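You operate a simulated robot arm through the tools that you are given. There is no shell and no other tool.

The job below is to be done with a simulated robot arm. You get a single attempt, and the scene is never put back.

Task
Load the coiler with the yellow rope.
Fine: blue holder on the turntable, pegs up, rope end in the holder's socket, guide arm in.

The check looks at the end state, three seconds after you hand in, the way a careful person would. Anything else that was tipped, shoved, dropped, spilled or broken makes it a failure.

Robot
A 7-joint arm with a two-finger parallel gripper, fixed in place. Base frame: the origin is at the foot of the arm, x ahead of it, y to its left, z up; the work surface is at about z = 0.84. Readings come in m, rad, newtons and seconds.
Its first joint turns from -2.601 to 2.601 rad. Payload 3.43 kg.
The TCP is the grasp point between the finger pads, 0.03 m short of the fingertips. In the tool frame z runs along the fingers and y along their closing line. The gripper opens to 0.094 m. The fingers are 0.028 m wide and 0.01 m thick; the gripper's body (0.05 by 0.096 m) begins 0.055 m behind the TCP.
Orientation is told as [roll, pitch, yaw] about the base's x, y, z axes, in that order, counted from this pose: with the fingers straight down and closing along the base's y, the tool's x points along the base's -x, its y along +y and its z along -z.

Tools
- The arm moves only by the tool send_rows. Its argument "motion" is one flat list of numbers, 7 for each row, row after row: the shift along the tool's x, y, z in m, then the turn, a rotation vector about the tool's x, y, z in degrees, then the closure, from 0 (fully open) to 1 (shut). In form: [tx, ty, tz, wx, wy, wz, gripper, tx, ty, tz, wx, wy, wz, gripper, ...]. A call has 1 to 20 rows; each row shifts and turns the commanded pose from where the row before left it, along the tool's axes as they then stand. Each row takes 0.2 s and may step no farther than 0.05 m and 0.15 rad from the row before; otherwise, or with a gripper value out of range, the whole call is refused. A pose out of reach is approached as far as the arm can. The call stops where the force on the tool passes 40 N (or 10 N more than at its start, if that is more) or the arm is blocked; 0.2 s more then pass. The fingers move at their own pace (about 0.045 m/s each) and stop on an object; they squeeze with about 36 N. The grip force told is the motor's: it shows also when the fingers shut on nothing. Time passes only in rows, and 0.2 s behind the last, so rows that do not move let the fingers close. It gives the time, the measured TCP pose, the force on the tool (base axes), the opening and the grip force at its end, in the units of the frame above (readings bear some noise), with the torque about the TCP (base axes, N m) and any sound that the robot's microphone picked up.
- Cameras (640 x 400 px; columns grow to the right, rows downward): "scene" is fixed at [0.2218, -0.6511, 1.6108]; the picture's right is [-0.89, -0.46, 0.00], its down [-0.42, 0.82, -0.39] and it looks along [0.18, -0.35, -0.92] (base axes); focal length 356 px, centre (320, 200). "wrist" rides on the gripper at [0.076, 0.014, -0.102] in the tool frame; the picture's right is [-0.18, 0.98, 0.00], its down [-0.75, -0.14, -0.64] and it looks along [-0.63, -0.12, 0.77] (tool axes); focal length 243 px, centre (320, 200). There is no depth. A picture from a camera that has moved, and an enlarged one, comes with that camera's place and axes in the base frame and with its lens.
- grab_frame(camera): a new picture of that camera. It takes no simulated time.
- close_up(camera, box): a new picture of the part [left, top, right, bottom] of that camera's present view, enlarged. It takes no simulated time.
- sign_off(): hands the job in; it is judged then, once.

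Places have to be worked out from the pictures, the camera data and where the tool is seen. Open the gripper and draw the arm clear of the work before you hand the job in, unless the task says otherwise.

The tools are called as a command line: name --argument value ..., lists and objects as JSON in quotes. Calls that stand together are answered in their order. send_rows: Moves the arm, as the interface text tells. Its arguments: {"type":"object","properties":{"motion":{"type":"array","items":{"type":"number"}}},"required":["motion"]} The other tools are called the same way: grab_frame (camera) takes a picture; close_up (camera, box) takes an enlarged picture of a part of a camera's view; sign_off () hands the job in.

At the start:

```text
t: 0.0
tool_pos: [0.571, -0.8056, 1.1941]
orientation: [0.0, 0.0, 0.0]
force: [0.4, 0.8, -0.7]
torque: [0.0, -0.04, -0.02]
gripper_width: 0.0941
grasp_force: 0.0
```

scene: 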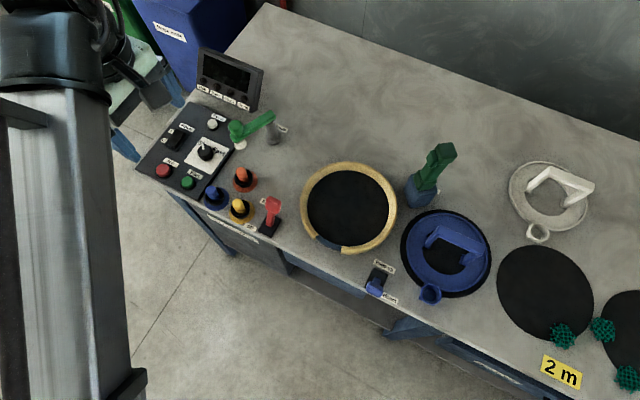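
wrist: 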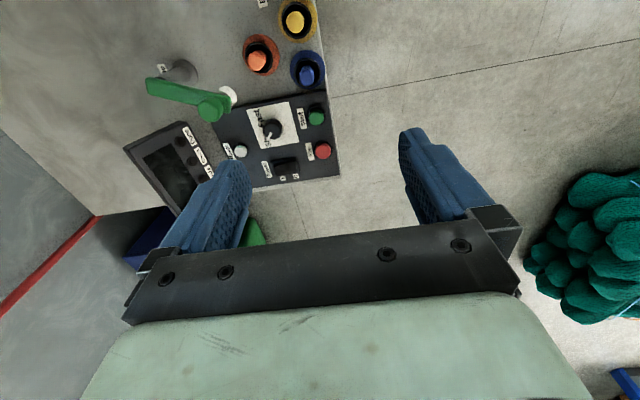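

I'll look closer at the parts of the scene first, before moving anything.

close_up --camera "scene" --box '[120, 40, 320, 250]'

close_up --camera "scene" --box '[290, 130, 500, 310]'

close_up --camera "scene" --box '[480, 140, 640, 400]'

close_up --camera "scene" --box '[190, 150, 300, 250]'

close_up --camera "scene" --box '[340, 240, 450, 310]'

```text
1.90 times, centred on (220, 145) of scene
camera zoom: at [0.2218, -0.6511, 1.6108], right [-0.89, -0.46, 0.0], down [-0.42, 0.82, -0.39], along [0.18, -0.35, -0.92], focal length 678 px, centre (510, 305)
```

zoom: 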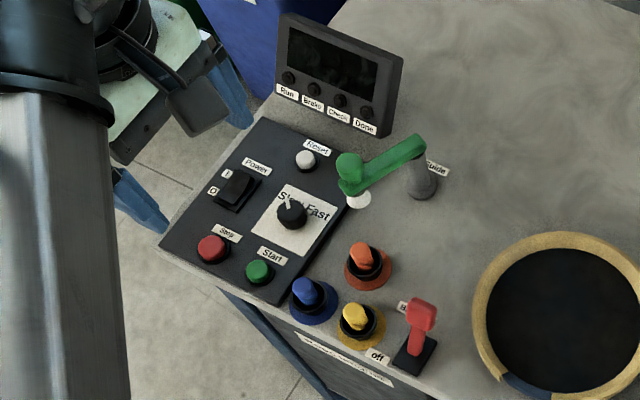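

```text
2.22 times, centred on (395, 220) of scene
camera zoom: at [0.2218, -0.6511, 1.6108], right [-0.89, -0.46, 0.0], down [-0.42, 0.82, -0.39], along [0.18, -0.35, -0.92], focal length 792 px, centre (153, 156)
```

zoom: 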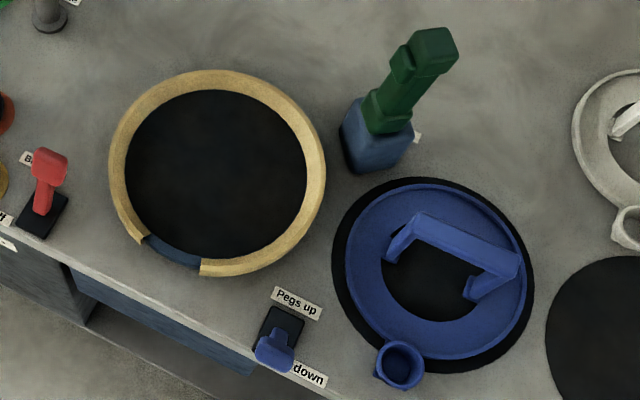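

```text
1.54 times, centred on (560, 270) of scene
camera zoom: at [0.2218, -0.6511, 1.6108], right [-0.89, -0.46, 0.0], down [-0.42, 0.82, -0.39], along [0.18, -0.35, -0.92], focal length 548 px, centre (-49, 92)
```

zoom: 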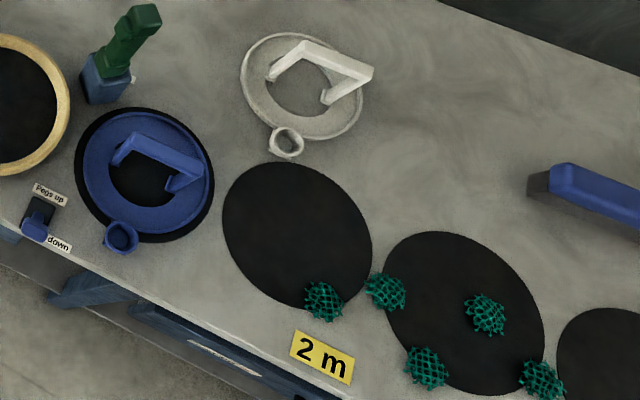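

```text
4.00 times, centred on (245, 200) of scene
camera zoom: at [0.2218, -0.6511, 1.6108], right [-0.89, -0.46, 0.0], down [-0.42, 0.82, -0.39], along [0.18, -0.35, -0.92], focal length 1425 px, centre (620, 200)
```

zoom: 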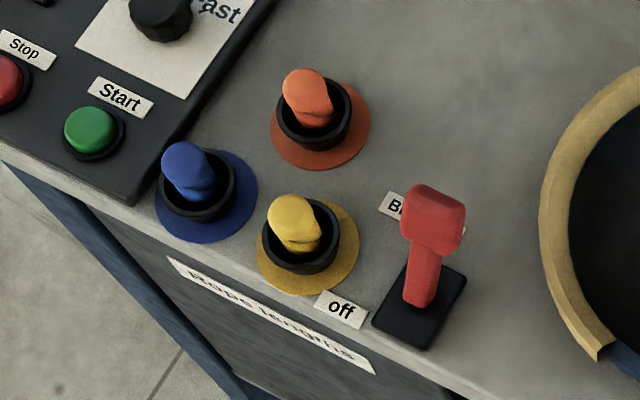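

```text
5.71 times, centred on (395, 275) of scene
camera zoom: at [0.2218, -0.6511, 1.6108], right [-0.89, -0.46, 0.0], down [-0.42, 0.82, -0.39], along [0.18, -0.35, -0.92], focal length 2036 px, centre (-109, -229)
```

zoom: 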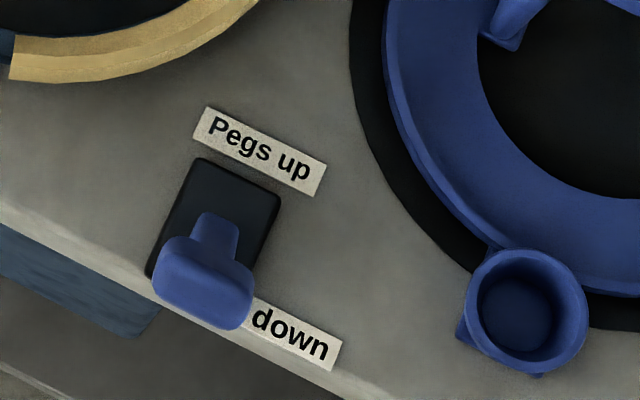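

The scene shows the blue holder on its mat, plugs in three sockets, the guide arm swung away and the pegs lever down. I'll zoom into the wrist view and individual items.

close_up --camera "wrist" --box '[110, 0, 350, 200]'

close_up --camera "scene" --box '[215, 90, 305, 155]'

close_up --camera "scene" --box '[390, 190, 500, 310]'

close_up --camera "scene" --box '[290, 155, 405, 260]'

close_up --camera "scene" --box '[190, 40, 270, 115]'

```text
2.00 times, centred on (230, 100) of wrist
camera zoom: at [0.4954, -0.7915, 1.2967], right [0.18, 0.98, 0.0], down [0.75, -0.14, 0.64], along [0.63, -0.12, -0.77], focal length 485 px, centre (500, 400)
```

zoom: 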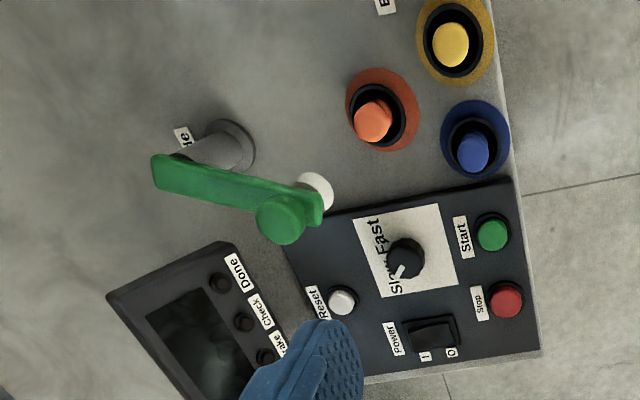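

```text
6.15 times, centred on (260, 122) of scene
camera zoom: at [0.2218, -0.6511, 1.6108], right [-0.89, -0.46, 0.0], down [-0.42, 0.82, -0.39], along [0.18, -0.35, -0.92], focal length 2192 px, centre (689, 677)
```

zoom: 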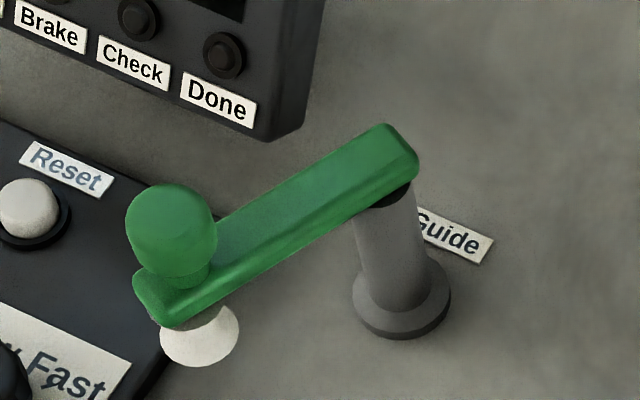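

```text
3.33 times, centred on (445, 250) of scene
camera zoom: at [0.2218, -0.6511, 1.6108], right [-0.89, -0.46, 0.0], down [-0.42, 0.82, -0.39], along [0.18, -0.35, -0.92], focal length 1187 px, centre (-97, 33)
```

zoom: 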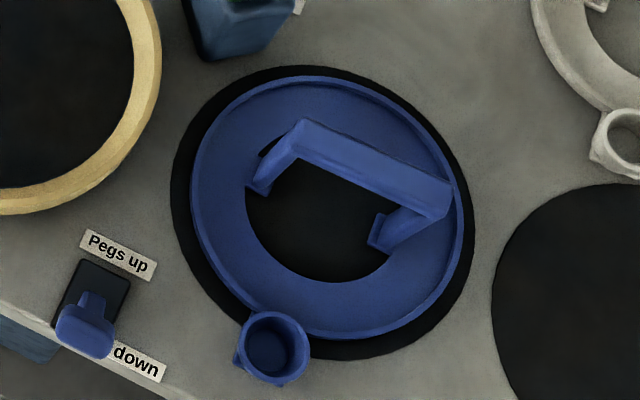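

```text
3.81 times, centred on (348, 208) of scene
camera zoom: at [0.2218, -0.6511, 1.6108], right [-0.89, -0.46, 0.0], down [-0.42, 0.82, -0.39], along [0.18, -0.35, -0.92], focal length 1357 px, centre (215, 171)
```

zoom: 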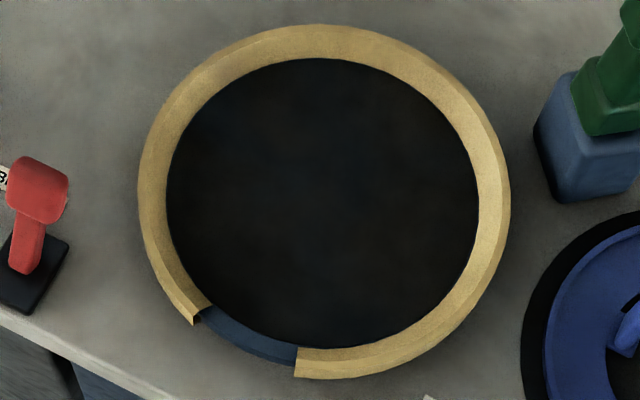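

```text
5.33 times, centred on (230, 78) of scene
camera zoom: at [0.2218, -0.6511, 1.6108], right [-0.89, -0.46, 0.0], down [-0.42, 0.82, -0.39], along [0.18, -0.35, -0.92], focal length 1900 px, centre (800, 853)
```

zoom: 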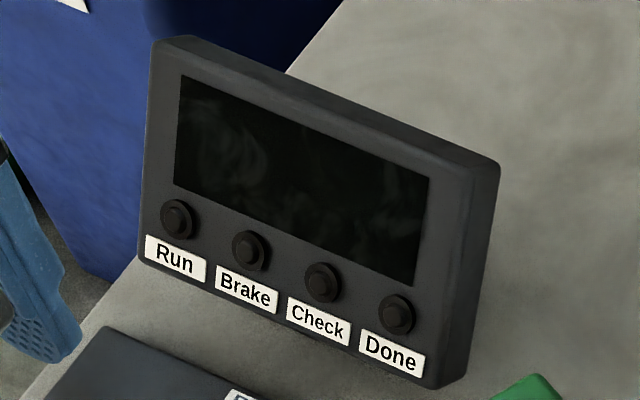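

Triangulating from both cameras: turntable centre ≈ (0.305,-0.95), rim gap facing +y, blue holder centre ≈ (0.07,-0.95) with its socket also facing +y, yellow plug ≈ (0.514,-0.829, top 0.90), guide knob ≈ (0.58,-0.955,0.977). I'll move high above the turntable to test the reach and see it with the wrist camera.

send_rows --motion '[0.038, -0.0206, 0.0134, 0, 0, 0, 0, 0.038, -0.0206, 0.0134, 0, 0, 0, 0, 0.038, -0.0206, 0.0134, 0, 0, 0, 0, 0.038, -0.0206, 0.0134, 0, 0, 0, 0, 0.038, -0.0206, 0.0134, 0, 0, 0, 0, 0.038, -0.0206, 0.0134, 0, 0, 0, 0, 0.038, -0.0206, 0.0134, 0, 0, 0, 0, 0, 0, 0, 0, 0, 0, 0]'

grab_frame --camera "wrist"

grab_frame --camera "scene"

```text
t: 1.8
tool_pos: [0.3055, -0.9493, 1.0992]
orientation: [0.0, 0.0, 0.0]
force: [0.1, -0.1, 1.1]
torque: [0.0, -0.03, -0.03]
gripper_width: 0.0941
grasp_force: 0.1
```

```text
taken
camera wrist: at [0.2296, -0.9348, 1.202], right [0.18, 0.98, 0.0], down [0.75, -0.14, 0.64], along [0.63, -0.12, -0.77], focal length 243 px, centre (320, 200)
```

wrist: 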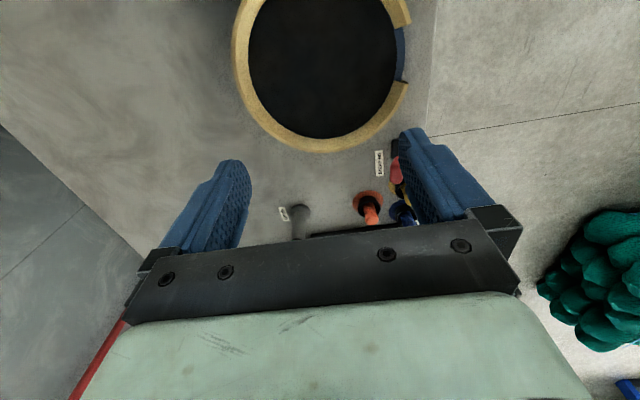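

```text
taken
```

scene: 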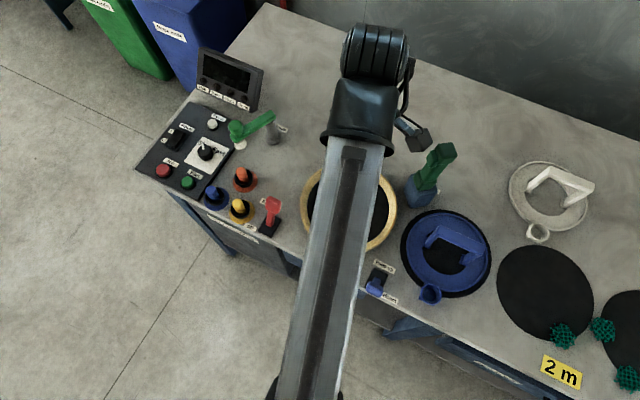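

Reach is fine here at z=1.10. I'll test it lower over the empty turntable, stopping well above it.

send_rows --motion '[0, 0, 0.04, 0, 0, 0, 0, 0, 0, 0.04, 0, 0, 0, 0, 0, 0, 0.04, 0, 0, 0, 0, 0, 0, 0.04, 0, 0, 0, 0, 0, 0, 0, 0, 0, 0, 0]'

grab_frame --camera "wrist"

```text
t: 3.0
tool_pos: [0.3044, -0.95, 0.9396]
orientation: [0.001, 0.001, -0.001]
force: [0.2, 0.0, 0.0]
torque: [0.0, -0.01, 0.01]
gripper_width: 0.0941
grasp_force: 0.1
```

```text
taken
camera wrist: at [0.2295, -0.9351, 1.042], right [0.18, 0.98, 0.0], down [0.75, -0.14, 0.64], along [0.63, -0.12, -0.77], focal length 243 px, centre (320, 200)
```

wrist: 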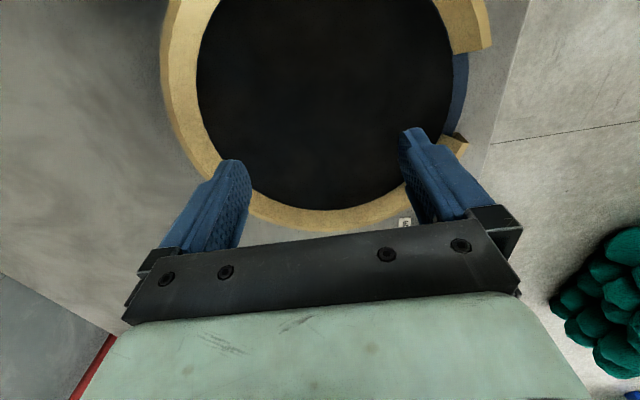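

The reach is fine at z=0.94, and the turntable works out at ≈(0.301,-0.945), disc height ≈0.862, with its gap at bearing 90°. Now I go up and over the blue holder.

send_rows --motion '[0, 0, -0.04, 0, 0, 0, 0, 0, 0, -0.04, 0, 0, 0, 0, 0, 0, -0.04, 0, 0, 0, 0, 0.04, 0, 0, 0, 0, 0, 0, 0.04, 0, 0, 0, 0, 0, 0, 0.04, 0, 0, 0, 0, 0, 0, 0.04, 0, 0, 0, 0, 0, 0, 0.04, 0, 0, 0, 0, 0, 0, 0.035, 0, 0, 0, 0, 0, 0, 0, 0, 0, 0, 0, 0, 0]'

grab_frame --camera "wrist"

grab_frame --camera "scene"

```text
t: 5.2
tool_pos: [0.0707, -0.9499, 1.0603]
orientation: [0.001, -0.001, 0.0]
force: [0.3, -0.1, 1.1]
torque: [0.03, 0.02, 0.0]
gripper_width: 0.0939
grasp_force: 0.0
```

```text
taken
camera wrist: at [-0.0059, -0.9345, 1.1628], right [0.18, 0.98, 0.0], down [0.75, -0.14, 0.64], along [0.63, -0.12, -0.77], focal length 243 px, centre (320, 200)
```

wrist: 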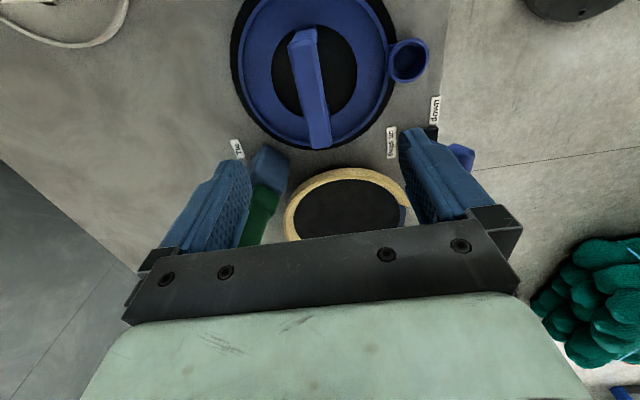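

```text
taken
```

scene: 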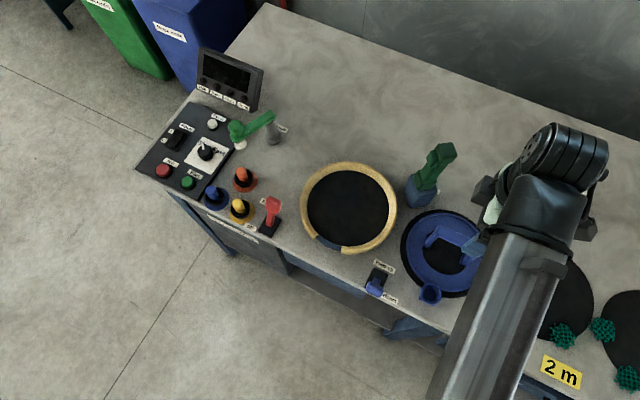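

I'll zoom into the wrist view to pin down the handle bar and socket direction.

close_up --camera "wrist" --box '[220, 0, 450, 160]'

close_up --camera "scene" --box '[385, 120, 495, 310]'

```text
2.50 times, centred on (335, 80) of wrist
camera zoom: at [-0.0059, -0.9345, 1.1628], right [0.18, 0.98, 0.0], down [0.75, -0.14, 0.64], along [0.63, -0.12, -0.77], focal length 606 px, centre (282, 500)
```

zoom: 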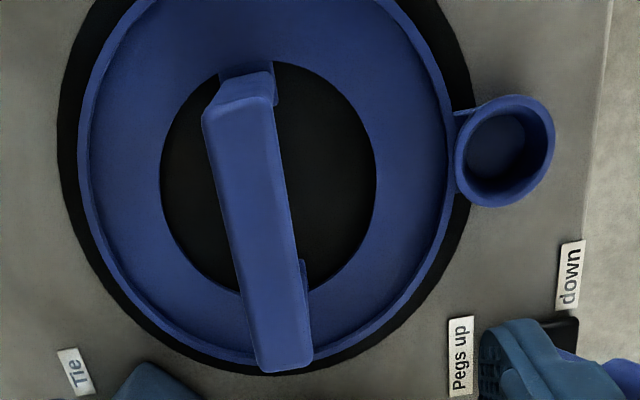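

```text
2.11 times, centred on (440, 215) of scene
camera zoom: at [0.2218, -0.6511, 1.6108], right [-0.89, -0.46, 0.0], down [-0.42, 0.82, -0.39], along [0.18, -0.35, -0.92], focal length 750 px, centre (67, 168)
```

zoom: 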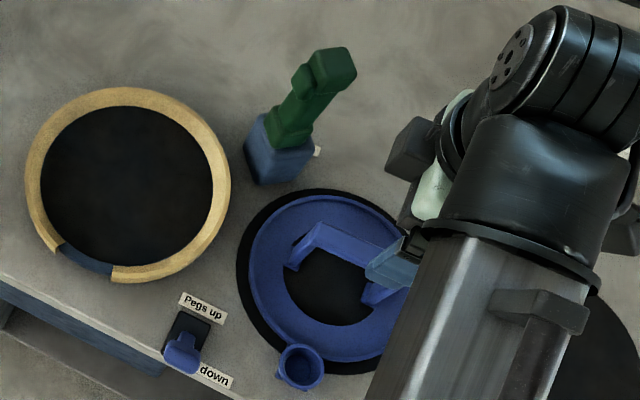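

Bar is along x, centred ≈(0.066,-0.954), top ≈0.92; holder centre ≈(0.064,-0.953), socket bearing ≈91°, matching the gap. I'll descend on the bar with the gripper open and close it.

send_rows --motion '[0.005, -0.0036, 0.03, 0, 0, 0, 0, 0, 0, 0.04, 0, 0, 0, 0, 0, 0, 0.04, 0, 0, 0, 0, 0, 0, 0.025, 0, 0, 0, 0, 0, 0, 0.018, 0, 0, 0, 0, 0, 0, 0, 0, 0, 0, 0]'

grab_frame --camera "wrist"

close_up --camera "scene" --box '[385, 170, 545, 310]'

```text
t: 6.6
tool_pos: [0.0653, -0.954, 0.9068]
orientation: [0.001, -0.001, 0.001]
force: [-0.1, -0.3, -0.4]
torque: [0.03, -0.01, -0.01]
gripper_width: 0.0942
grasp_force: 0.1
```

```text
taken
camera wrist: at [-0.0095, -0.9387, 1.0092], right [0.18, 0.98, 0.0], down [0.75, -0.14, 0.64], along [0.63, -0.12, -0.77], focal length 243 px, centre (320, 200)
```

wrist: 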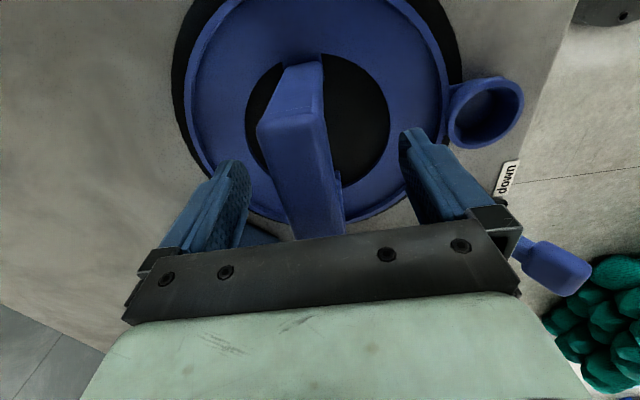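

```text
2.86 times, centred on (465, 240) of scene
camera zoom: at [0.2218, -0.6511, 1.6108], right [-0.89, -0.46, 0.0], down [-0.42, 0.82, -0.39], along [0.18, -0.35, -0.92], focal length 1018 px, centre (-94, 86)
```

zoom: 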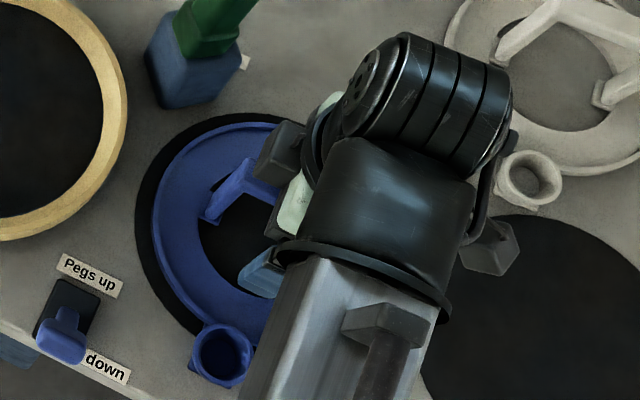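

Fingers straddle the bar. I'll close the gripper.

send_rows --motion '[0, 0, 0, 0, 0, 0, 1, 0, 0, 0, 0, 0, 0, 1, 0, 0, 0, 0, 0, 0, 1, 0, 0, 0, 0, 0, 0, 1, 0, 0, 0, 0, 0, 0, 1, 0, 0, 0, 0, 0, 0, 1]'

grab_frame --camera "wrist"

```text
t: 8.0
tool_pos: [0.0664, -0.9533, 0.9071]
orientation: [-0.001, 0.0, 0.0]
force: [0.3, -1.0, 1.7]
torque: [0.03, 0.01, 0.04]
gripper_width: 0.0282
grasp_force: 35.5
```

```text
taken
camera wrist: at [-0.0095, -0.9388, 1.0096], right [0.18, 0.98, 0.0], down [0.75, -0.14, 0.64], along [0.63, -0.12, -0.77], focal length 243 px, centre (320, 200)
```

wrist: 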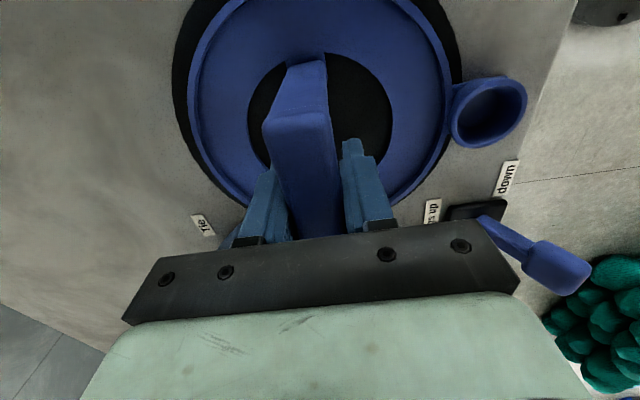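

Bar is held (0.028 m). Lift a little and check the load, then continue.

send_rows --motion '[0, 0, -0.01, 0, 0, 0, 1, 0, 0, -0.02, 0, 0, 0, 1, 0, 0, -0.03, 0, 0, 0, 1, 0, 0, -0.04, 0, 0, 0, 1, 0, 0, 0, 0, 0, 0, 1]'

grab_frame --camera "wrist"

grab_frame --camera "scene"

```text
t: 9.2
tool_pos: [0.0643, -0.9529, 1.006]
orientation: [-0.001, 0.0, 0.0]
force: [-0.4, -1.0, -1.6]
torque: [-0.01, -0.01, -0.01]
gripper_width: 0.028
grasp_force: 35.7
```

```text
taken
camera wrist: at [-0.0111, -0.9388, 1.109], right [0.18, 0.98, 0.0], down [0.75, -0.14, 0.64], along [0.63, -0.12, -0.77], focal length 243 px, centre (320, 200)
```

wrist: 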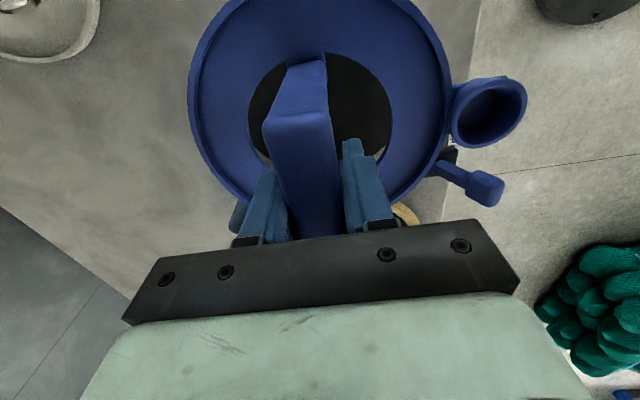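

```text
taken
```

scene: 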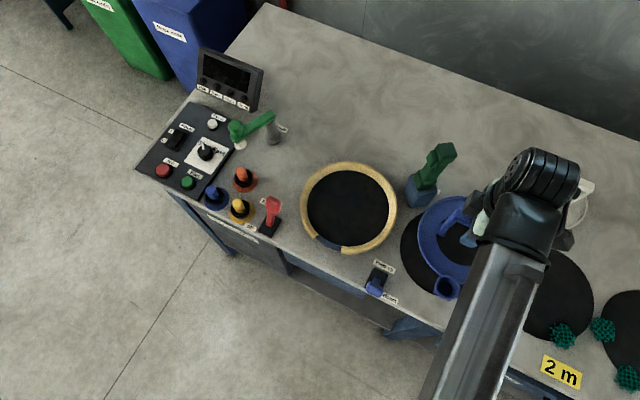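

Holder lifts cleanly and level. I'll raise a bit more, swing toward the robot (+y) to clear the tie tool, then go across to over the turntable.

send_rows --motion '[0, 0.035, -0.03, 0, 0, 0, 1, 0, 0.035, 0, 0, 0, 0, 1, -0.03, 0, 0, 0, 0, 0, 1, -0.04, 0, 0, 0, 0, 0, 1, -0.04, 0, 0, 0, 0, 0, 1, -0.04, 0, 0, 0, 0, 0, 1, -0.04, 0, 0, 0, 0, 0, 1, -0.03, 0, 0, 0, 0, 0, 1, -0.017, -0.03, 0, 0, 0, 0, 1, 0, -0.032, 0, 0, 0, 0, 1, 0, 0, 0, 0, 0, 0, 1]'

grab_frame --camera "wrist"

grab_frame --camera "scene"

```text
t: 11.6
tool_pos: [0.3018, -0.9452, 1.0376]
orientation: [0.001, 0.001, 0.001]
force: [-1.0, 0.0, -2.1]
torque: [-0.05, -0.02, 0.02]
gripper_width: 0.0281
grasp_force: 36.2
```

```text
taken
camera wrist: at [0.2264, -0.9313, 1.1398], right [0.18, 0.98, 0.0], down [0.75, -0.14, 0.64], along [0.63, -0.12, -0.77], focal length 243 px, centre (320, 200)
```

wrist: 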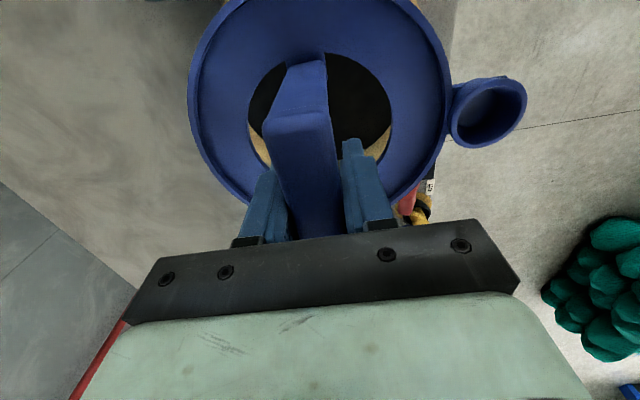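

```text
taken
```

scene: 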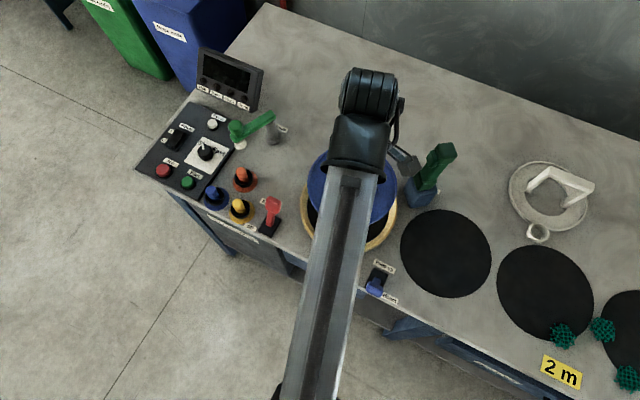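

Zooming to measure the holder's centre and socket direction relative to the tool, and the scene for the rim.

close_up --camera "wrist" --box '[180, 0, 540, 230]'

close_up --camera "scene" --box '[285, 140, 415, 260]'

```text
1.74 times, centred on (360, 115) of wrist
camera zoom: at [0.2264, -0.9313, 1.1398], right [0.18, 0.98, 0.0], down [0.75, -0.14, 0.64], along [0.63, -0.12, -0.77], focal length 422 px, centre (250, 348)
```

zoom: 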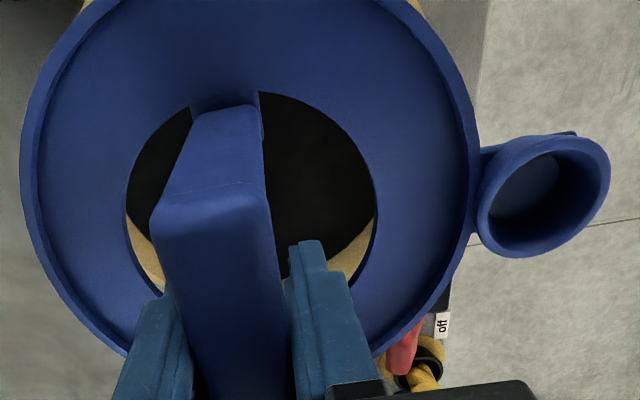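

```text
3.33 times, centred on (350, 200) of scene
camera zoom: at [0.2218, -0.6511, 1.6108], right [-0.89, -0.46, 0.0], down [-0.42, 0.82, -0.39], along [0.18, -0.35, -0.92], focal length 1187 px, centre (220, 200)
```

zoom: 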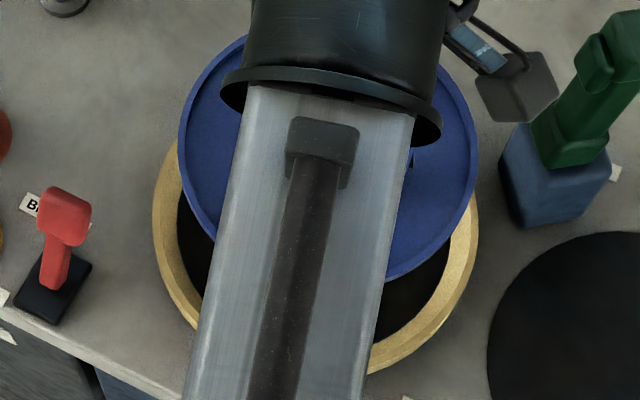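

I'll zoom on the rim visible through the holder's hole to cross-check alignment.

close_up --camera "wrist" --box '[240, 80, 400, 180]'

close_up --camera "wrist" --box '[180, 0, 500, 80]'

```text
4.00 times, centred on (320, 130) of wrist
camera zoom: at [0.2264, -0.9313, 1.1398], right [0.18, 0.98, 0.0], down [0.75, -0.14, 0.64], along [0.63, -0.12, -0.77], focal length 970 px, centre (320, 480)
```

zoom: 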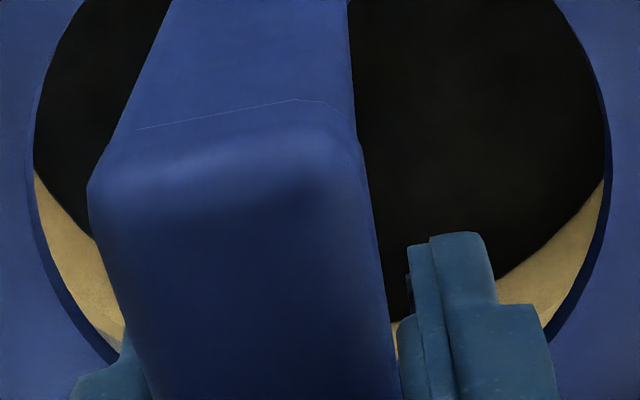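

```text
2.00 times, centred on (340, 40) of wrist
camera zoom: at [0.2264, -0.9313, 1.1398], right [0.18, 0.98, 0.0], down [0.75, -0.14, 0.64], along [0.63, -0.12, -0.77], focal length 485 px, centre (280, 520)
```

zoom: 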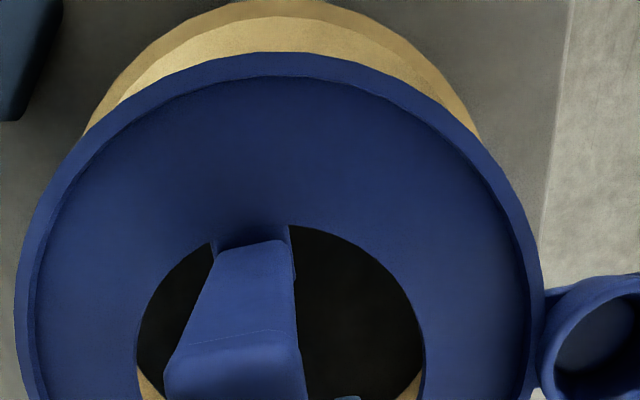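

The scene and wrist fits agree: holder and turntable centres are within ~2 mm (holder R≈0.0885, recess R≈0.093). I'll nudge −1.5 mm in x and lower to just above the rim for a check.

send_rows --motion '[0.0015, 0, 0.03, 0, 0, 0, 1, 0, 0, 0.03, 0, 0, 0, 1, 0, 0, 0.025, 0, 0, 0, 1, 0, 0, 0, 0, 0, 0, 1, 0, 0, 0, 0, 0, 0, 1]'

close_up --camera "wrist" --box '[180, 0, 540, 230]'

close_up --camera "scene" --box '[285, 140, 415, 260]'

```text
t: 12.8
tool_pos: [0.2997, -0.9462, 0.9536]
orientation: [0.0, 0.0, 0.001]
force: [0.8, -0.3, -1.3]
torque: [0.02, 0.0, 0.01]
gripper_width: 0.028
grasp_force: 36.0
```

```text
1.74 times, centred on (360, 115) of wrist
camera zoom: at [0.224, -0.9311, 1.0555], right [0.18, 0.98, 0.0], down [0.75, -0.14, 0.64], along [0.63, -0.12, -0.77], focal length 422 px, centre (250, 348)
```

zoom: 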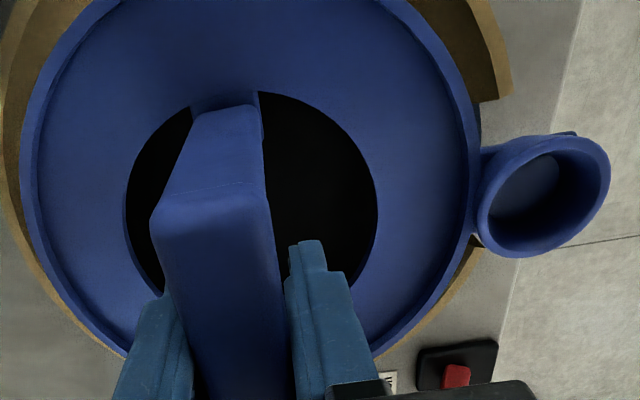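

```text
3.33 times, centred on (350, 200) of scene
camera zoom: at [0.2218, -0.6511, 1.6108], right [-0.89, -0.46, 0.0], down [-0.42, 0.82, -0.39], along [0.18, -0.35, -0.92], focal length 1187 px, centre (220, 200)
```

zoom: 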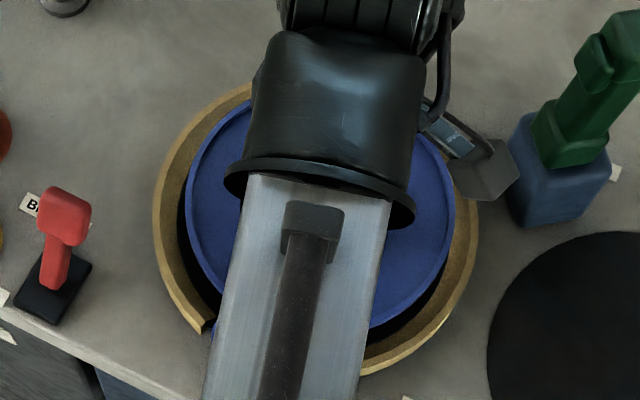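

The socket neck sits centred in the rim gap. I'll nudge +1 mm in x and lower slowly, watching force.

send_rows --motion '[-0.001, 0, 0.005, 0, 0, 0, 1, 0, 0, 0.005, 0, 0, 0, 1, 0, 0, 0.005, 0, 0, 0, 1, 0, 0, 0.004, 0, 0, 0, 1, 0, 0, 0, 0, 0, 0, 1]'

close_up --camera "wrist" --box '[180, 0, 540, 230]'

close_up --camera "scene" --box '[285, 140, 415, 260]'

```text
t: 14.0
tool_pos: [0.3011, -0.946, 0.9342]
orientation: [0.0, 0.001, -0.001]
force: [-0.8, 0.1, -1.9]
torque: [0.0, 0.02, -0.03]
gripper_width: 0.0282
grasp_force: 36.4
```

```text
1.74 times, centred on (360, 115) of wrist
camera zoom: at [0.2257, -0.9315, 1.0359], right [0.18, 0.98, 0.0], down [0.75, -0.14, 0.64], along [0.63, -0.12, -0.77], focal length 422 px, centre (250, 348)
```

zoom: 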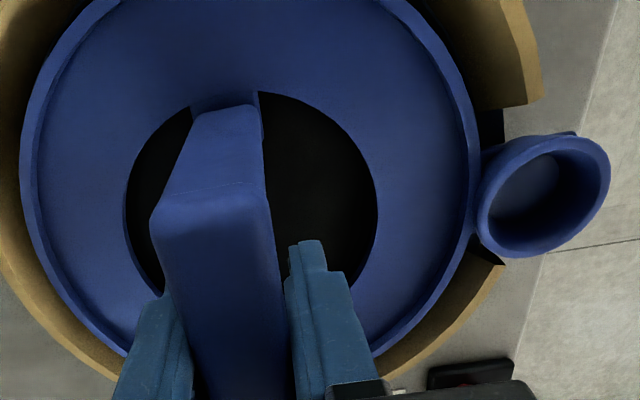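

```text
3.33 times, centred on (350, 200) of scene
camera zoom: at [0.2218, -0.6511, 1.6108], right [-0.89, -0.46, 0.0], down [-0.42, 0.82, -0.39], along [0.18, -0.35, -0.92], focal length 1187 px, centre (220, 200)
```

zoom: 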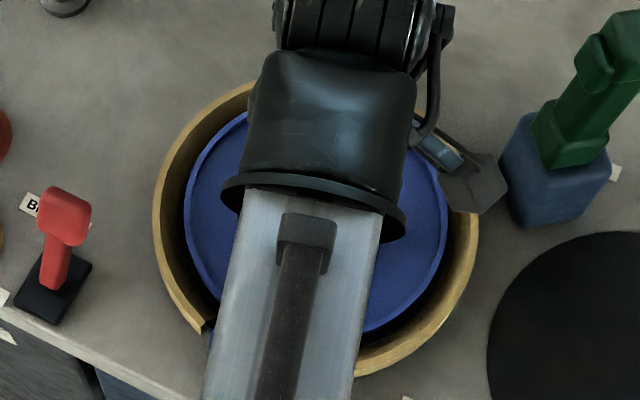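

No contact yet, and the holder looks centred in the rim. Continue down in small steps.

send_rows --motion '[0, 0, 0.004, 0, 0, 0, 1, 0, 0, 0.004, 0, 0, 0, 1, 0, 0, 0, 0, 0, 0, 1]'

close_up --camera "wrist" --box '[180, 0, 540, 230]'

```text
t: 14.8
tool_pos: [0.3013, -0.9452, 0.9293]
orientation: [-0.005, -0.003, -0.002]
force: [0.6, -4.8, 32.7]
torque: [0.12, 0.01, 0.02]
gripper_width: 0.0284
grasp_force: 35.5
```

```text
1.74 times, centred on (360, 115) of wrist
camera zoom: at [0.2256, -0.9313, 1.0305], right [0.18, 0.98, 0.0], down [0.75, -0.14, 0.64], along [0.63, -0.12, -0.76], focal length 422 px, centre (250, 348)
```

zoom: 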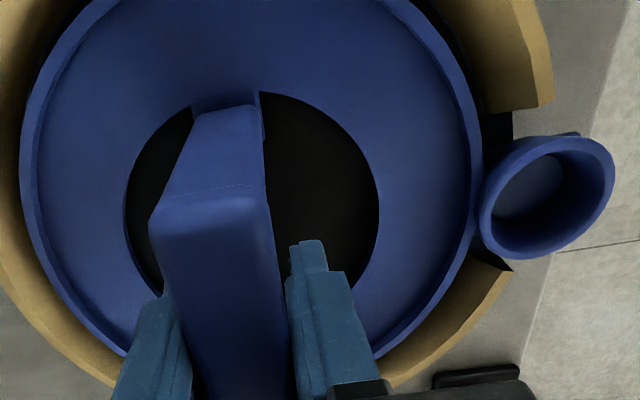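

Contact with 33 N near the expected seat height (tiny torque → flat contact). I'll relieve the push by 3 mm and inspect before releasing.

send_rows --motion '[0, 0, -0.003, 0, 0, 0, 1, 0, 0, 0, 0, 0, 0, 1]'

close_up --camera "scene" --box '[285, 140, 415, 260]'

close_up --camera "wrist" --box '[420, 20, 520, 160]'

close_up --camera "wrist" --box '[170, 0, 420, 160]'

```text
t: 15.4
tool_pos: [0.3019, -0.9459, 0.928]
orientation: [0.0, -0.001, 0.0]
force: [1.2, -7.9, 11.1]
torque: [0.07, -0.59, -0.07]
gripper_width: 0.0281
grasp_force: 35.8
```

```text
3.33 times, centred on (350, 200) of scene
camera zoom: at [0.2218, -0.6511, 1.6108], right [-0.89, -0.46, 0.0], down [-0.42, 0.82, -0.39], along [0.18, -0.35, -0.92], focal length 1187 px, centre (220, 200)
```

zoom: 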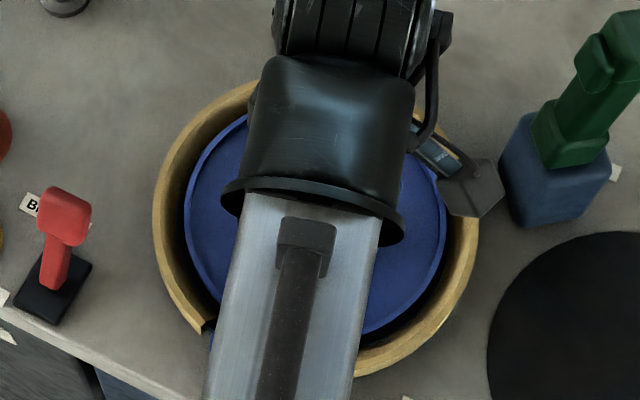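

```text
2.86 times, centred on (470, 90) of wrist
camera zoom: at [0.2257, -0.9315, 1.0304], right [0.18, 0.98, 0.0], down [0.75, -0.14, 0.64], along [0.63, -0.12, -0.77], focal length 693 px, centre (-109, 514)
```

zoom: 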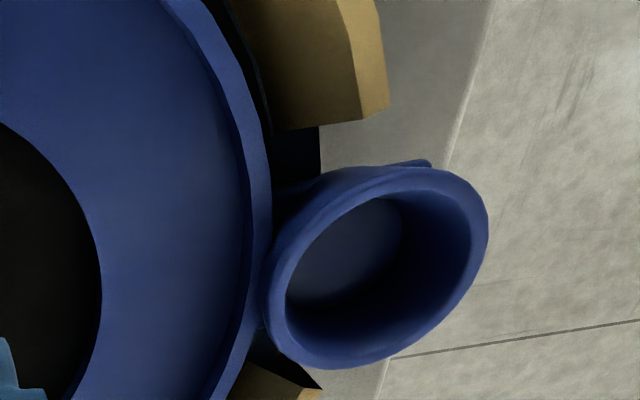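

```text
2.50 times, centred on (295, 80) of wrist
camera zoom: at [0.2257, -0.9315, 1.0304], right [0.18, 0.98, 0.0], down [0.75, -0.14, 0.64], along [0.63, -0.12, -0.77], focal length 606 px, centre (382, 500)
```

zoom: 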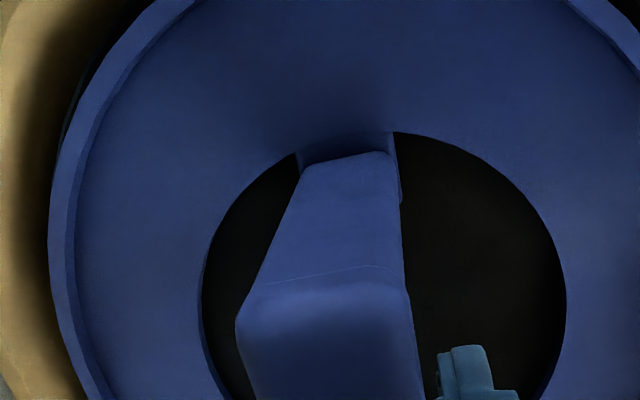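

Still ~11 N load; I'll relieve 1–2 mm more and read the force.

send_rows --motion '[0, 0, -0.001, 0, 0, 0, 1, 0, 0, 0, 0, 0, 0, 1]'

```text
t: 16.0
tool_pos: [0.3009, -0.944, 0.9284]
orientation: [0.002, 0.0, 0.0]
force: [-0.5, 0.4, -1.6]
torque: [-0.01, 0.01, -0.02]
gripper_width: 0.0278
grasp_force: 36.4
```

The load is just the holder's weight, at the seating height. Releasing.

send_rows --motion '[0, 0, 0.0005, 0, 0, 0, 0.8, 0, 0, 0, 0, 0, 0, 0.6, 0, 0, 0, 0, 0, 0, 0.4, 0, 0, 0, 0, 0, 0, 0.2, 0, 0, 0, 0, 0, 0, 0.1, 0, 0, 0, 0, 0, 0, 0]'

grab_frame --camera "wrist"

```text
t: 17.4
tool_pos: [0.3009, -0.9452, 0.9292]
orientation: [-0.001, 0.0, -0.001]
force: [0.8, -0.2, 1.0]
torque: [-0.02, 0.0, -0.01]
gripper_width: 0.094
grasp_force: 0.1
```

```text
taken
camera wrist: at [0.2257, -0.9314, 1.0312], right [0.18, 0.98, 0.0], down [0.75, -0.14, 0.64], along [0.63, -0.12, -0.77], focal length 243 px, centre (320, 200)
```

wrist: 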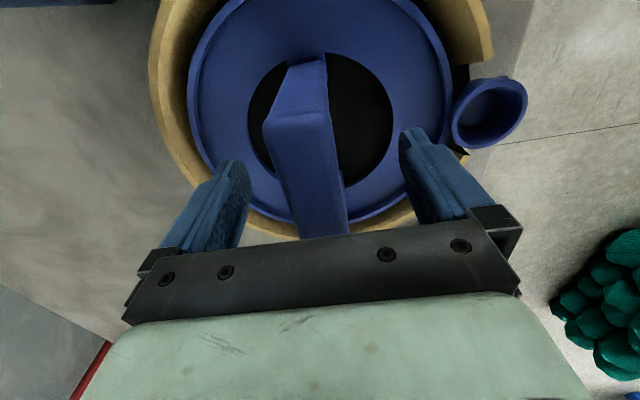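

Released. Retreat straight up and check the seating from both cameras.

send_rows --motion '[0, 0, -0.02, 0, 0, 0, 0, 0, 0, -0.04, 0, 0, 0, 0, 0, 0, -0.04, 0, 0, 0, 0, 0, 0, -0.04, 0, 0, 0, 0, 0.045, 0, 0, 0, 0, 0, 0, 0.045, 0, 0, 0, 0, 0, 0, 0.045, 0.03, 0, 0, 0, 0, 0, 0, 0.03, 0, 0, 0, 0, 0]'

grab_frame --camera "wrist"

grab_frame --camera "scene"

close_up --camera "scene" --box '[285, 140, 415, 310]'

```text
refused: row 7 steps farther than a row can; nothing moved
```

```text
taken
camera wrist: at [0.2257, -0.9314, 1.0312], right [0.18, 0.98, 0.0], down [0.75, -0.14, 0.64], along [0.63, -0.12, -0.77], focal length 243 px, centre (320, 200)
```

wrist: 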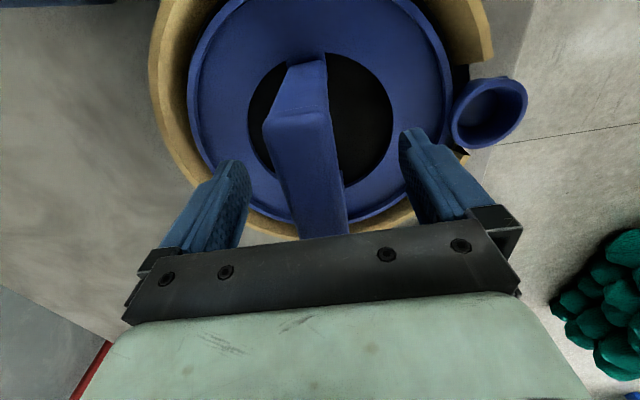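

```text
taken
```

scene: 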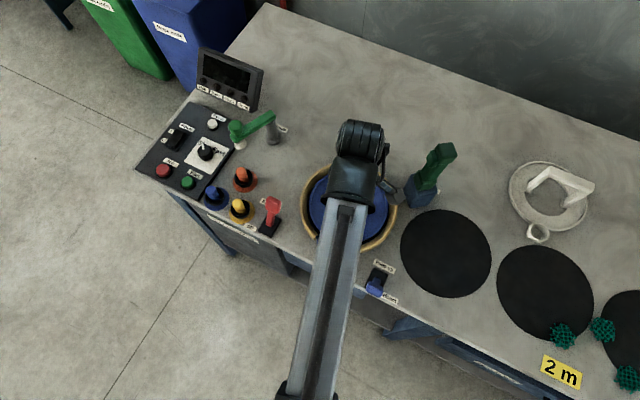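

```text
2.35 times, centred on (350, 225) of scene
camera zoom: at [0.2218, -0.6511, 1.6108], right [-0.89, -0.46, 0.0], down [-0.42, 0.82, -0.39], along [0.18, -0.35, -0.92], focal length 838 px, centre (249, 141)
```

zoom: 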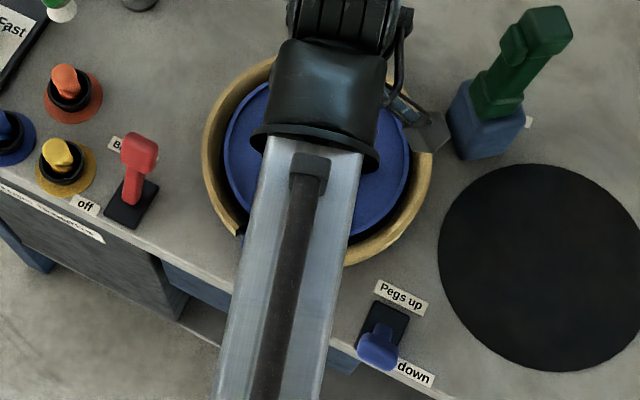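

Row limit exceeded, so I resend with smaller steps.

send_rows --motion '[0, 0, -0.02, 0, 0, 0, 0, 0, 0, -0.04, 0, 0, 0, 0, 0, 0, -0.04, 0, 0, 0, 0, 0, 0, -0.04, 0, 0, 0, 0, 0.045, 0, 0, 0, 0, 0, 0, 0.045, 0, 0, 0, 0, 0, 0, 0.045, 0, 0, 0, 0, 0, 0, 0.04, 0, 0, 0, 0, 0, 0, 0, 0.03, 0, 0, 0, 0, 0, 0, 0.03, 0, 0, 0, 0, 0, 0, 0, 0, 0, 0, 0, 0]'

grab_frame --camera "wrist"

close_up --camera "scene" --box '[285, 140, 415, 310]'

```text
t: 19.8
tool_pos: [0.1258, -0.8854, 1.0696]
orientation: [0.0, 0.0, -0.001]
force: [0.3, -1.3, -0.7]
torque: [-0.01, 0.01, 0.02]
gripper_width: 0.0941
grasp_force: 0.0
```

```text
taken
camera wrist: at [0.0509, -0.8713, 1.1716], right [0.18, 0.98, 0.0], down [0.75, -0.14, 0.64], along [0.63, -0.12, -0.77], focal length 243 px, centre (320, 200)
```

wrist: 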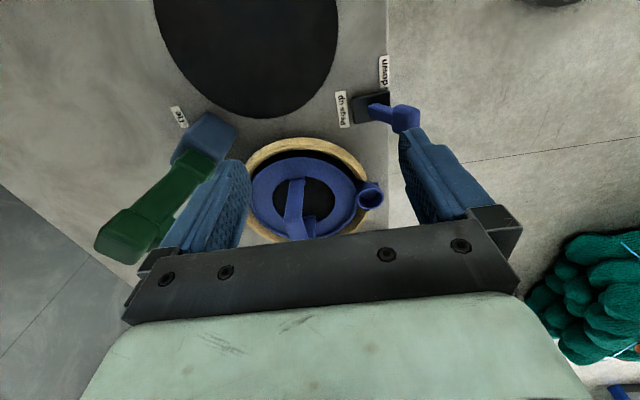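

```text
2.35 times, centred on (350, 225) of scene
camera zoom: at [0.2218, -0.6511, 1.6108], right [-0.89, -0.46, 0.0], down [-0.42, 0.82, -0.39], along [0.18, -0.35, -0.92], focal length 838 px, centre (249, 141)
```

zoom: 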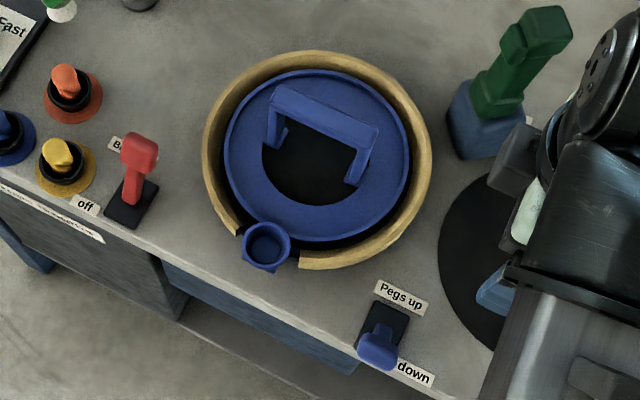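

The holder is seated in the recess with its socket in the gap. Now I zoom on the pegs lever to locate it.

close_up --camera "wrist" --box '[320, 50, 440, 150]'

close_up --camera "scene" --box '[340, 240, 420, 310]'

close_up --camera "wrist" --box '[220, 110, 420, 250]'

```text
4.00 times, centred on (380, 100) of wrist
camera zoom: at [0.0509, -0.8713, 1.1716], right [0.18, 0.98, 0.0], down [0.75, -0.14, 0.64], along [0.63, -0.12, -0.77], focal length 970 px, centre (80, 600)
```

zoom: 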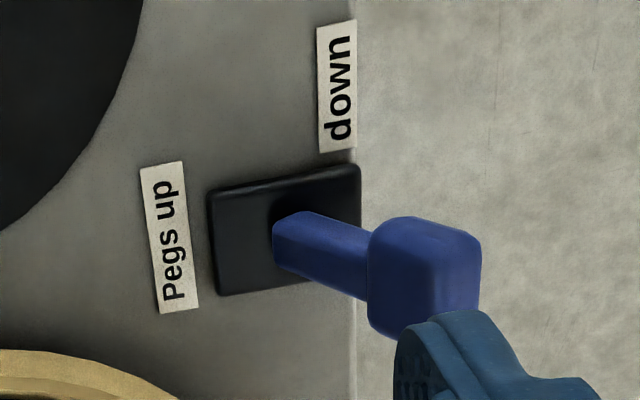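

```text
5.71 times, centred on (380, 275) of scene
camera zoom: at [0.2218, -0.6511, 1.6108], right [-0.89, -0.46, 0.0], down [-0.42, 0.82, -0.39], along [0.18, -0.35, -0.92], focal length 2036 px, centre (-23, -229)
```

zoom: 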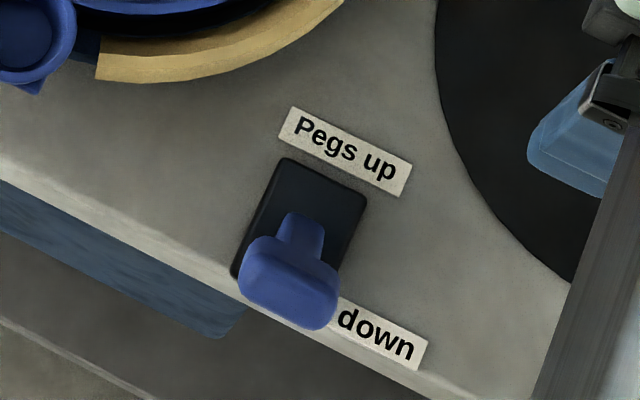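

```text
2.86 times, centred on (320, 180) of wrist
camera zoom: at [0.0509, -0.8713, 1.1716], right [0.18, 0.98, 0.0], down [0.75, -0.14, 0.64], along [0.63, -0.12, -0.77], focal length 693 px, centre (320, 257)
```

zoom: 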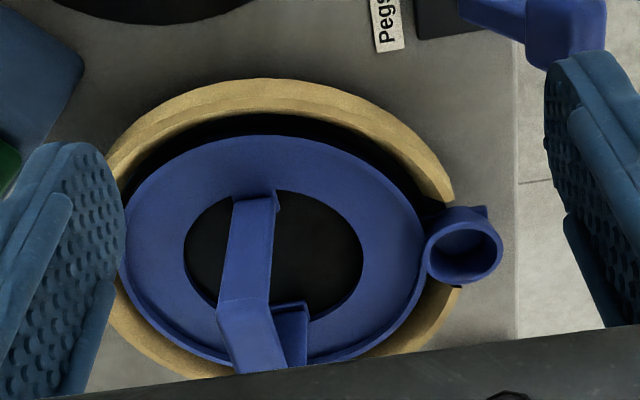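

Lever head is ≈(0.178,-0.797,0.888), pivot ≈(0.176,-0.824). I'll close the fingers, come down on its +y side (off the table's edge) and then push it toward −y.

send_rows --motion '[-0.013, 0.035, 0.01, 0, 0, 0, 1, -0.013, 0.035, 0.01, 0, 0, 0, 1, -0.013, 0.035, 0.01, 0, 0, 0, 1, -0.013, 0.035, 0.01, 0, 0, 0, 1, 0, 0, 0.033, 0, 0, 0, 1, 0, 0, 0.033, 0, 0, 0, 1, 0, 0, 0.033, 0, 0, 0, 1, 0, 0, 0.033, 0, 0, 0, 1, 0, 0, 0, 0, 0, 0, 1]'

grab_frame --camera "wrist"

close_up --camera "scene" --box '[330, 220, 450, 330]'

```text
t: 21.8
tool_pos: [0.1789, -0.7464, 0.8963]
orientation: [0.001, 0.001, -0.001]
force: [0.5, 0.5, 0.2]
torque: [0.01, 0.0, 0.01]
gripper_width: 0.0
grasp_force: 33.2
```

```text
taken
camera wrist: at [0.1023, -0.732, 0.999], right [0.18, 0.98, 0.0], down [0.75, -0.14, 0.64], along [0.63, -0.12, -0.77], focal length 243 px, centre (320, 200)
```

wrist: 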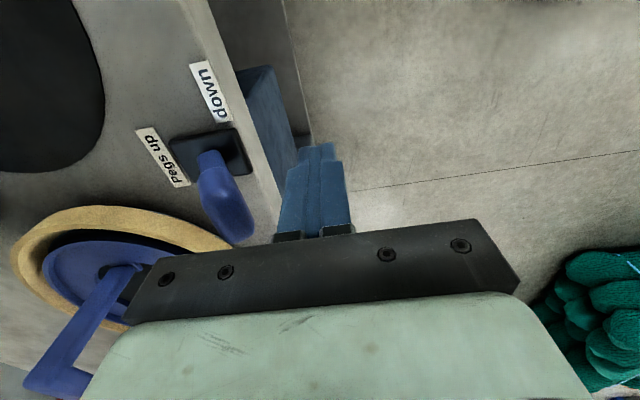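

```text
3.64 times, centred on (390, 275) of scene
camera zoom: at [0.2218, -0.6511, 1.6108], right [-0.89, -0.46, 0.0], down [-0.42, 0.82, -0.39], along [0.18, -0.35, -0.92], focal length 1295 px, centre (66, -73)
```

zoom: 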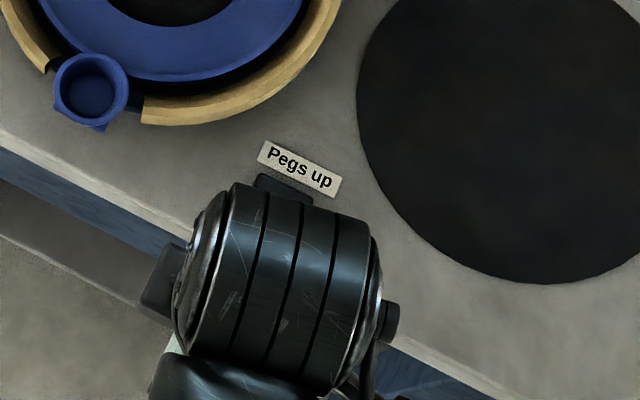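

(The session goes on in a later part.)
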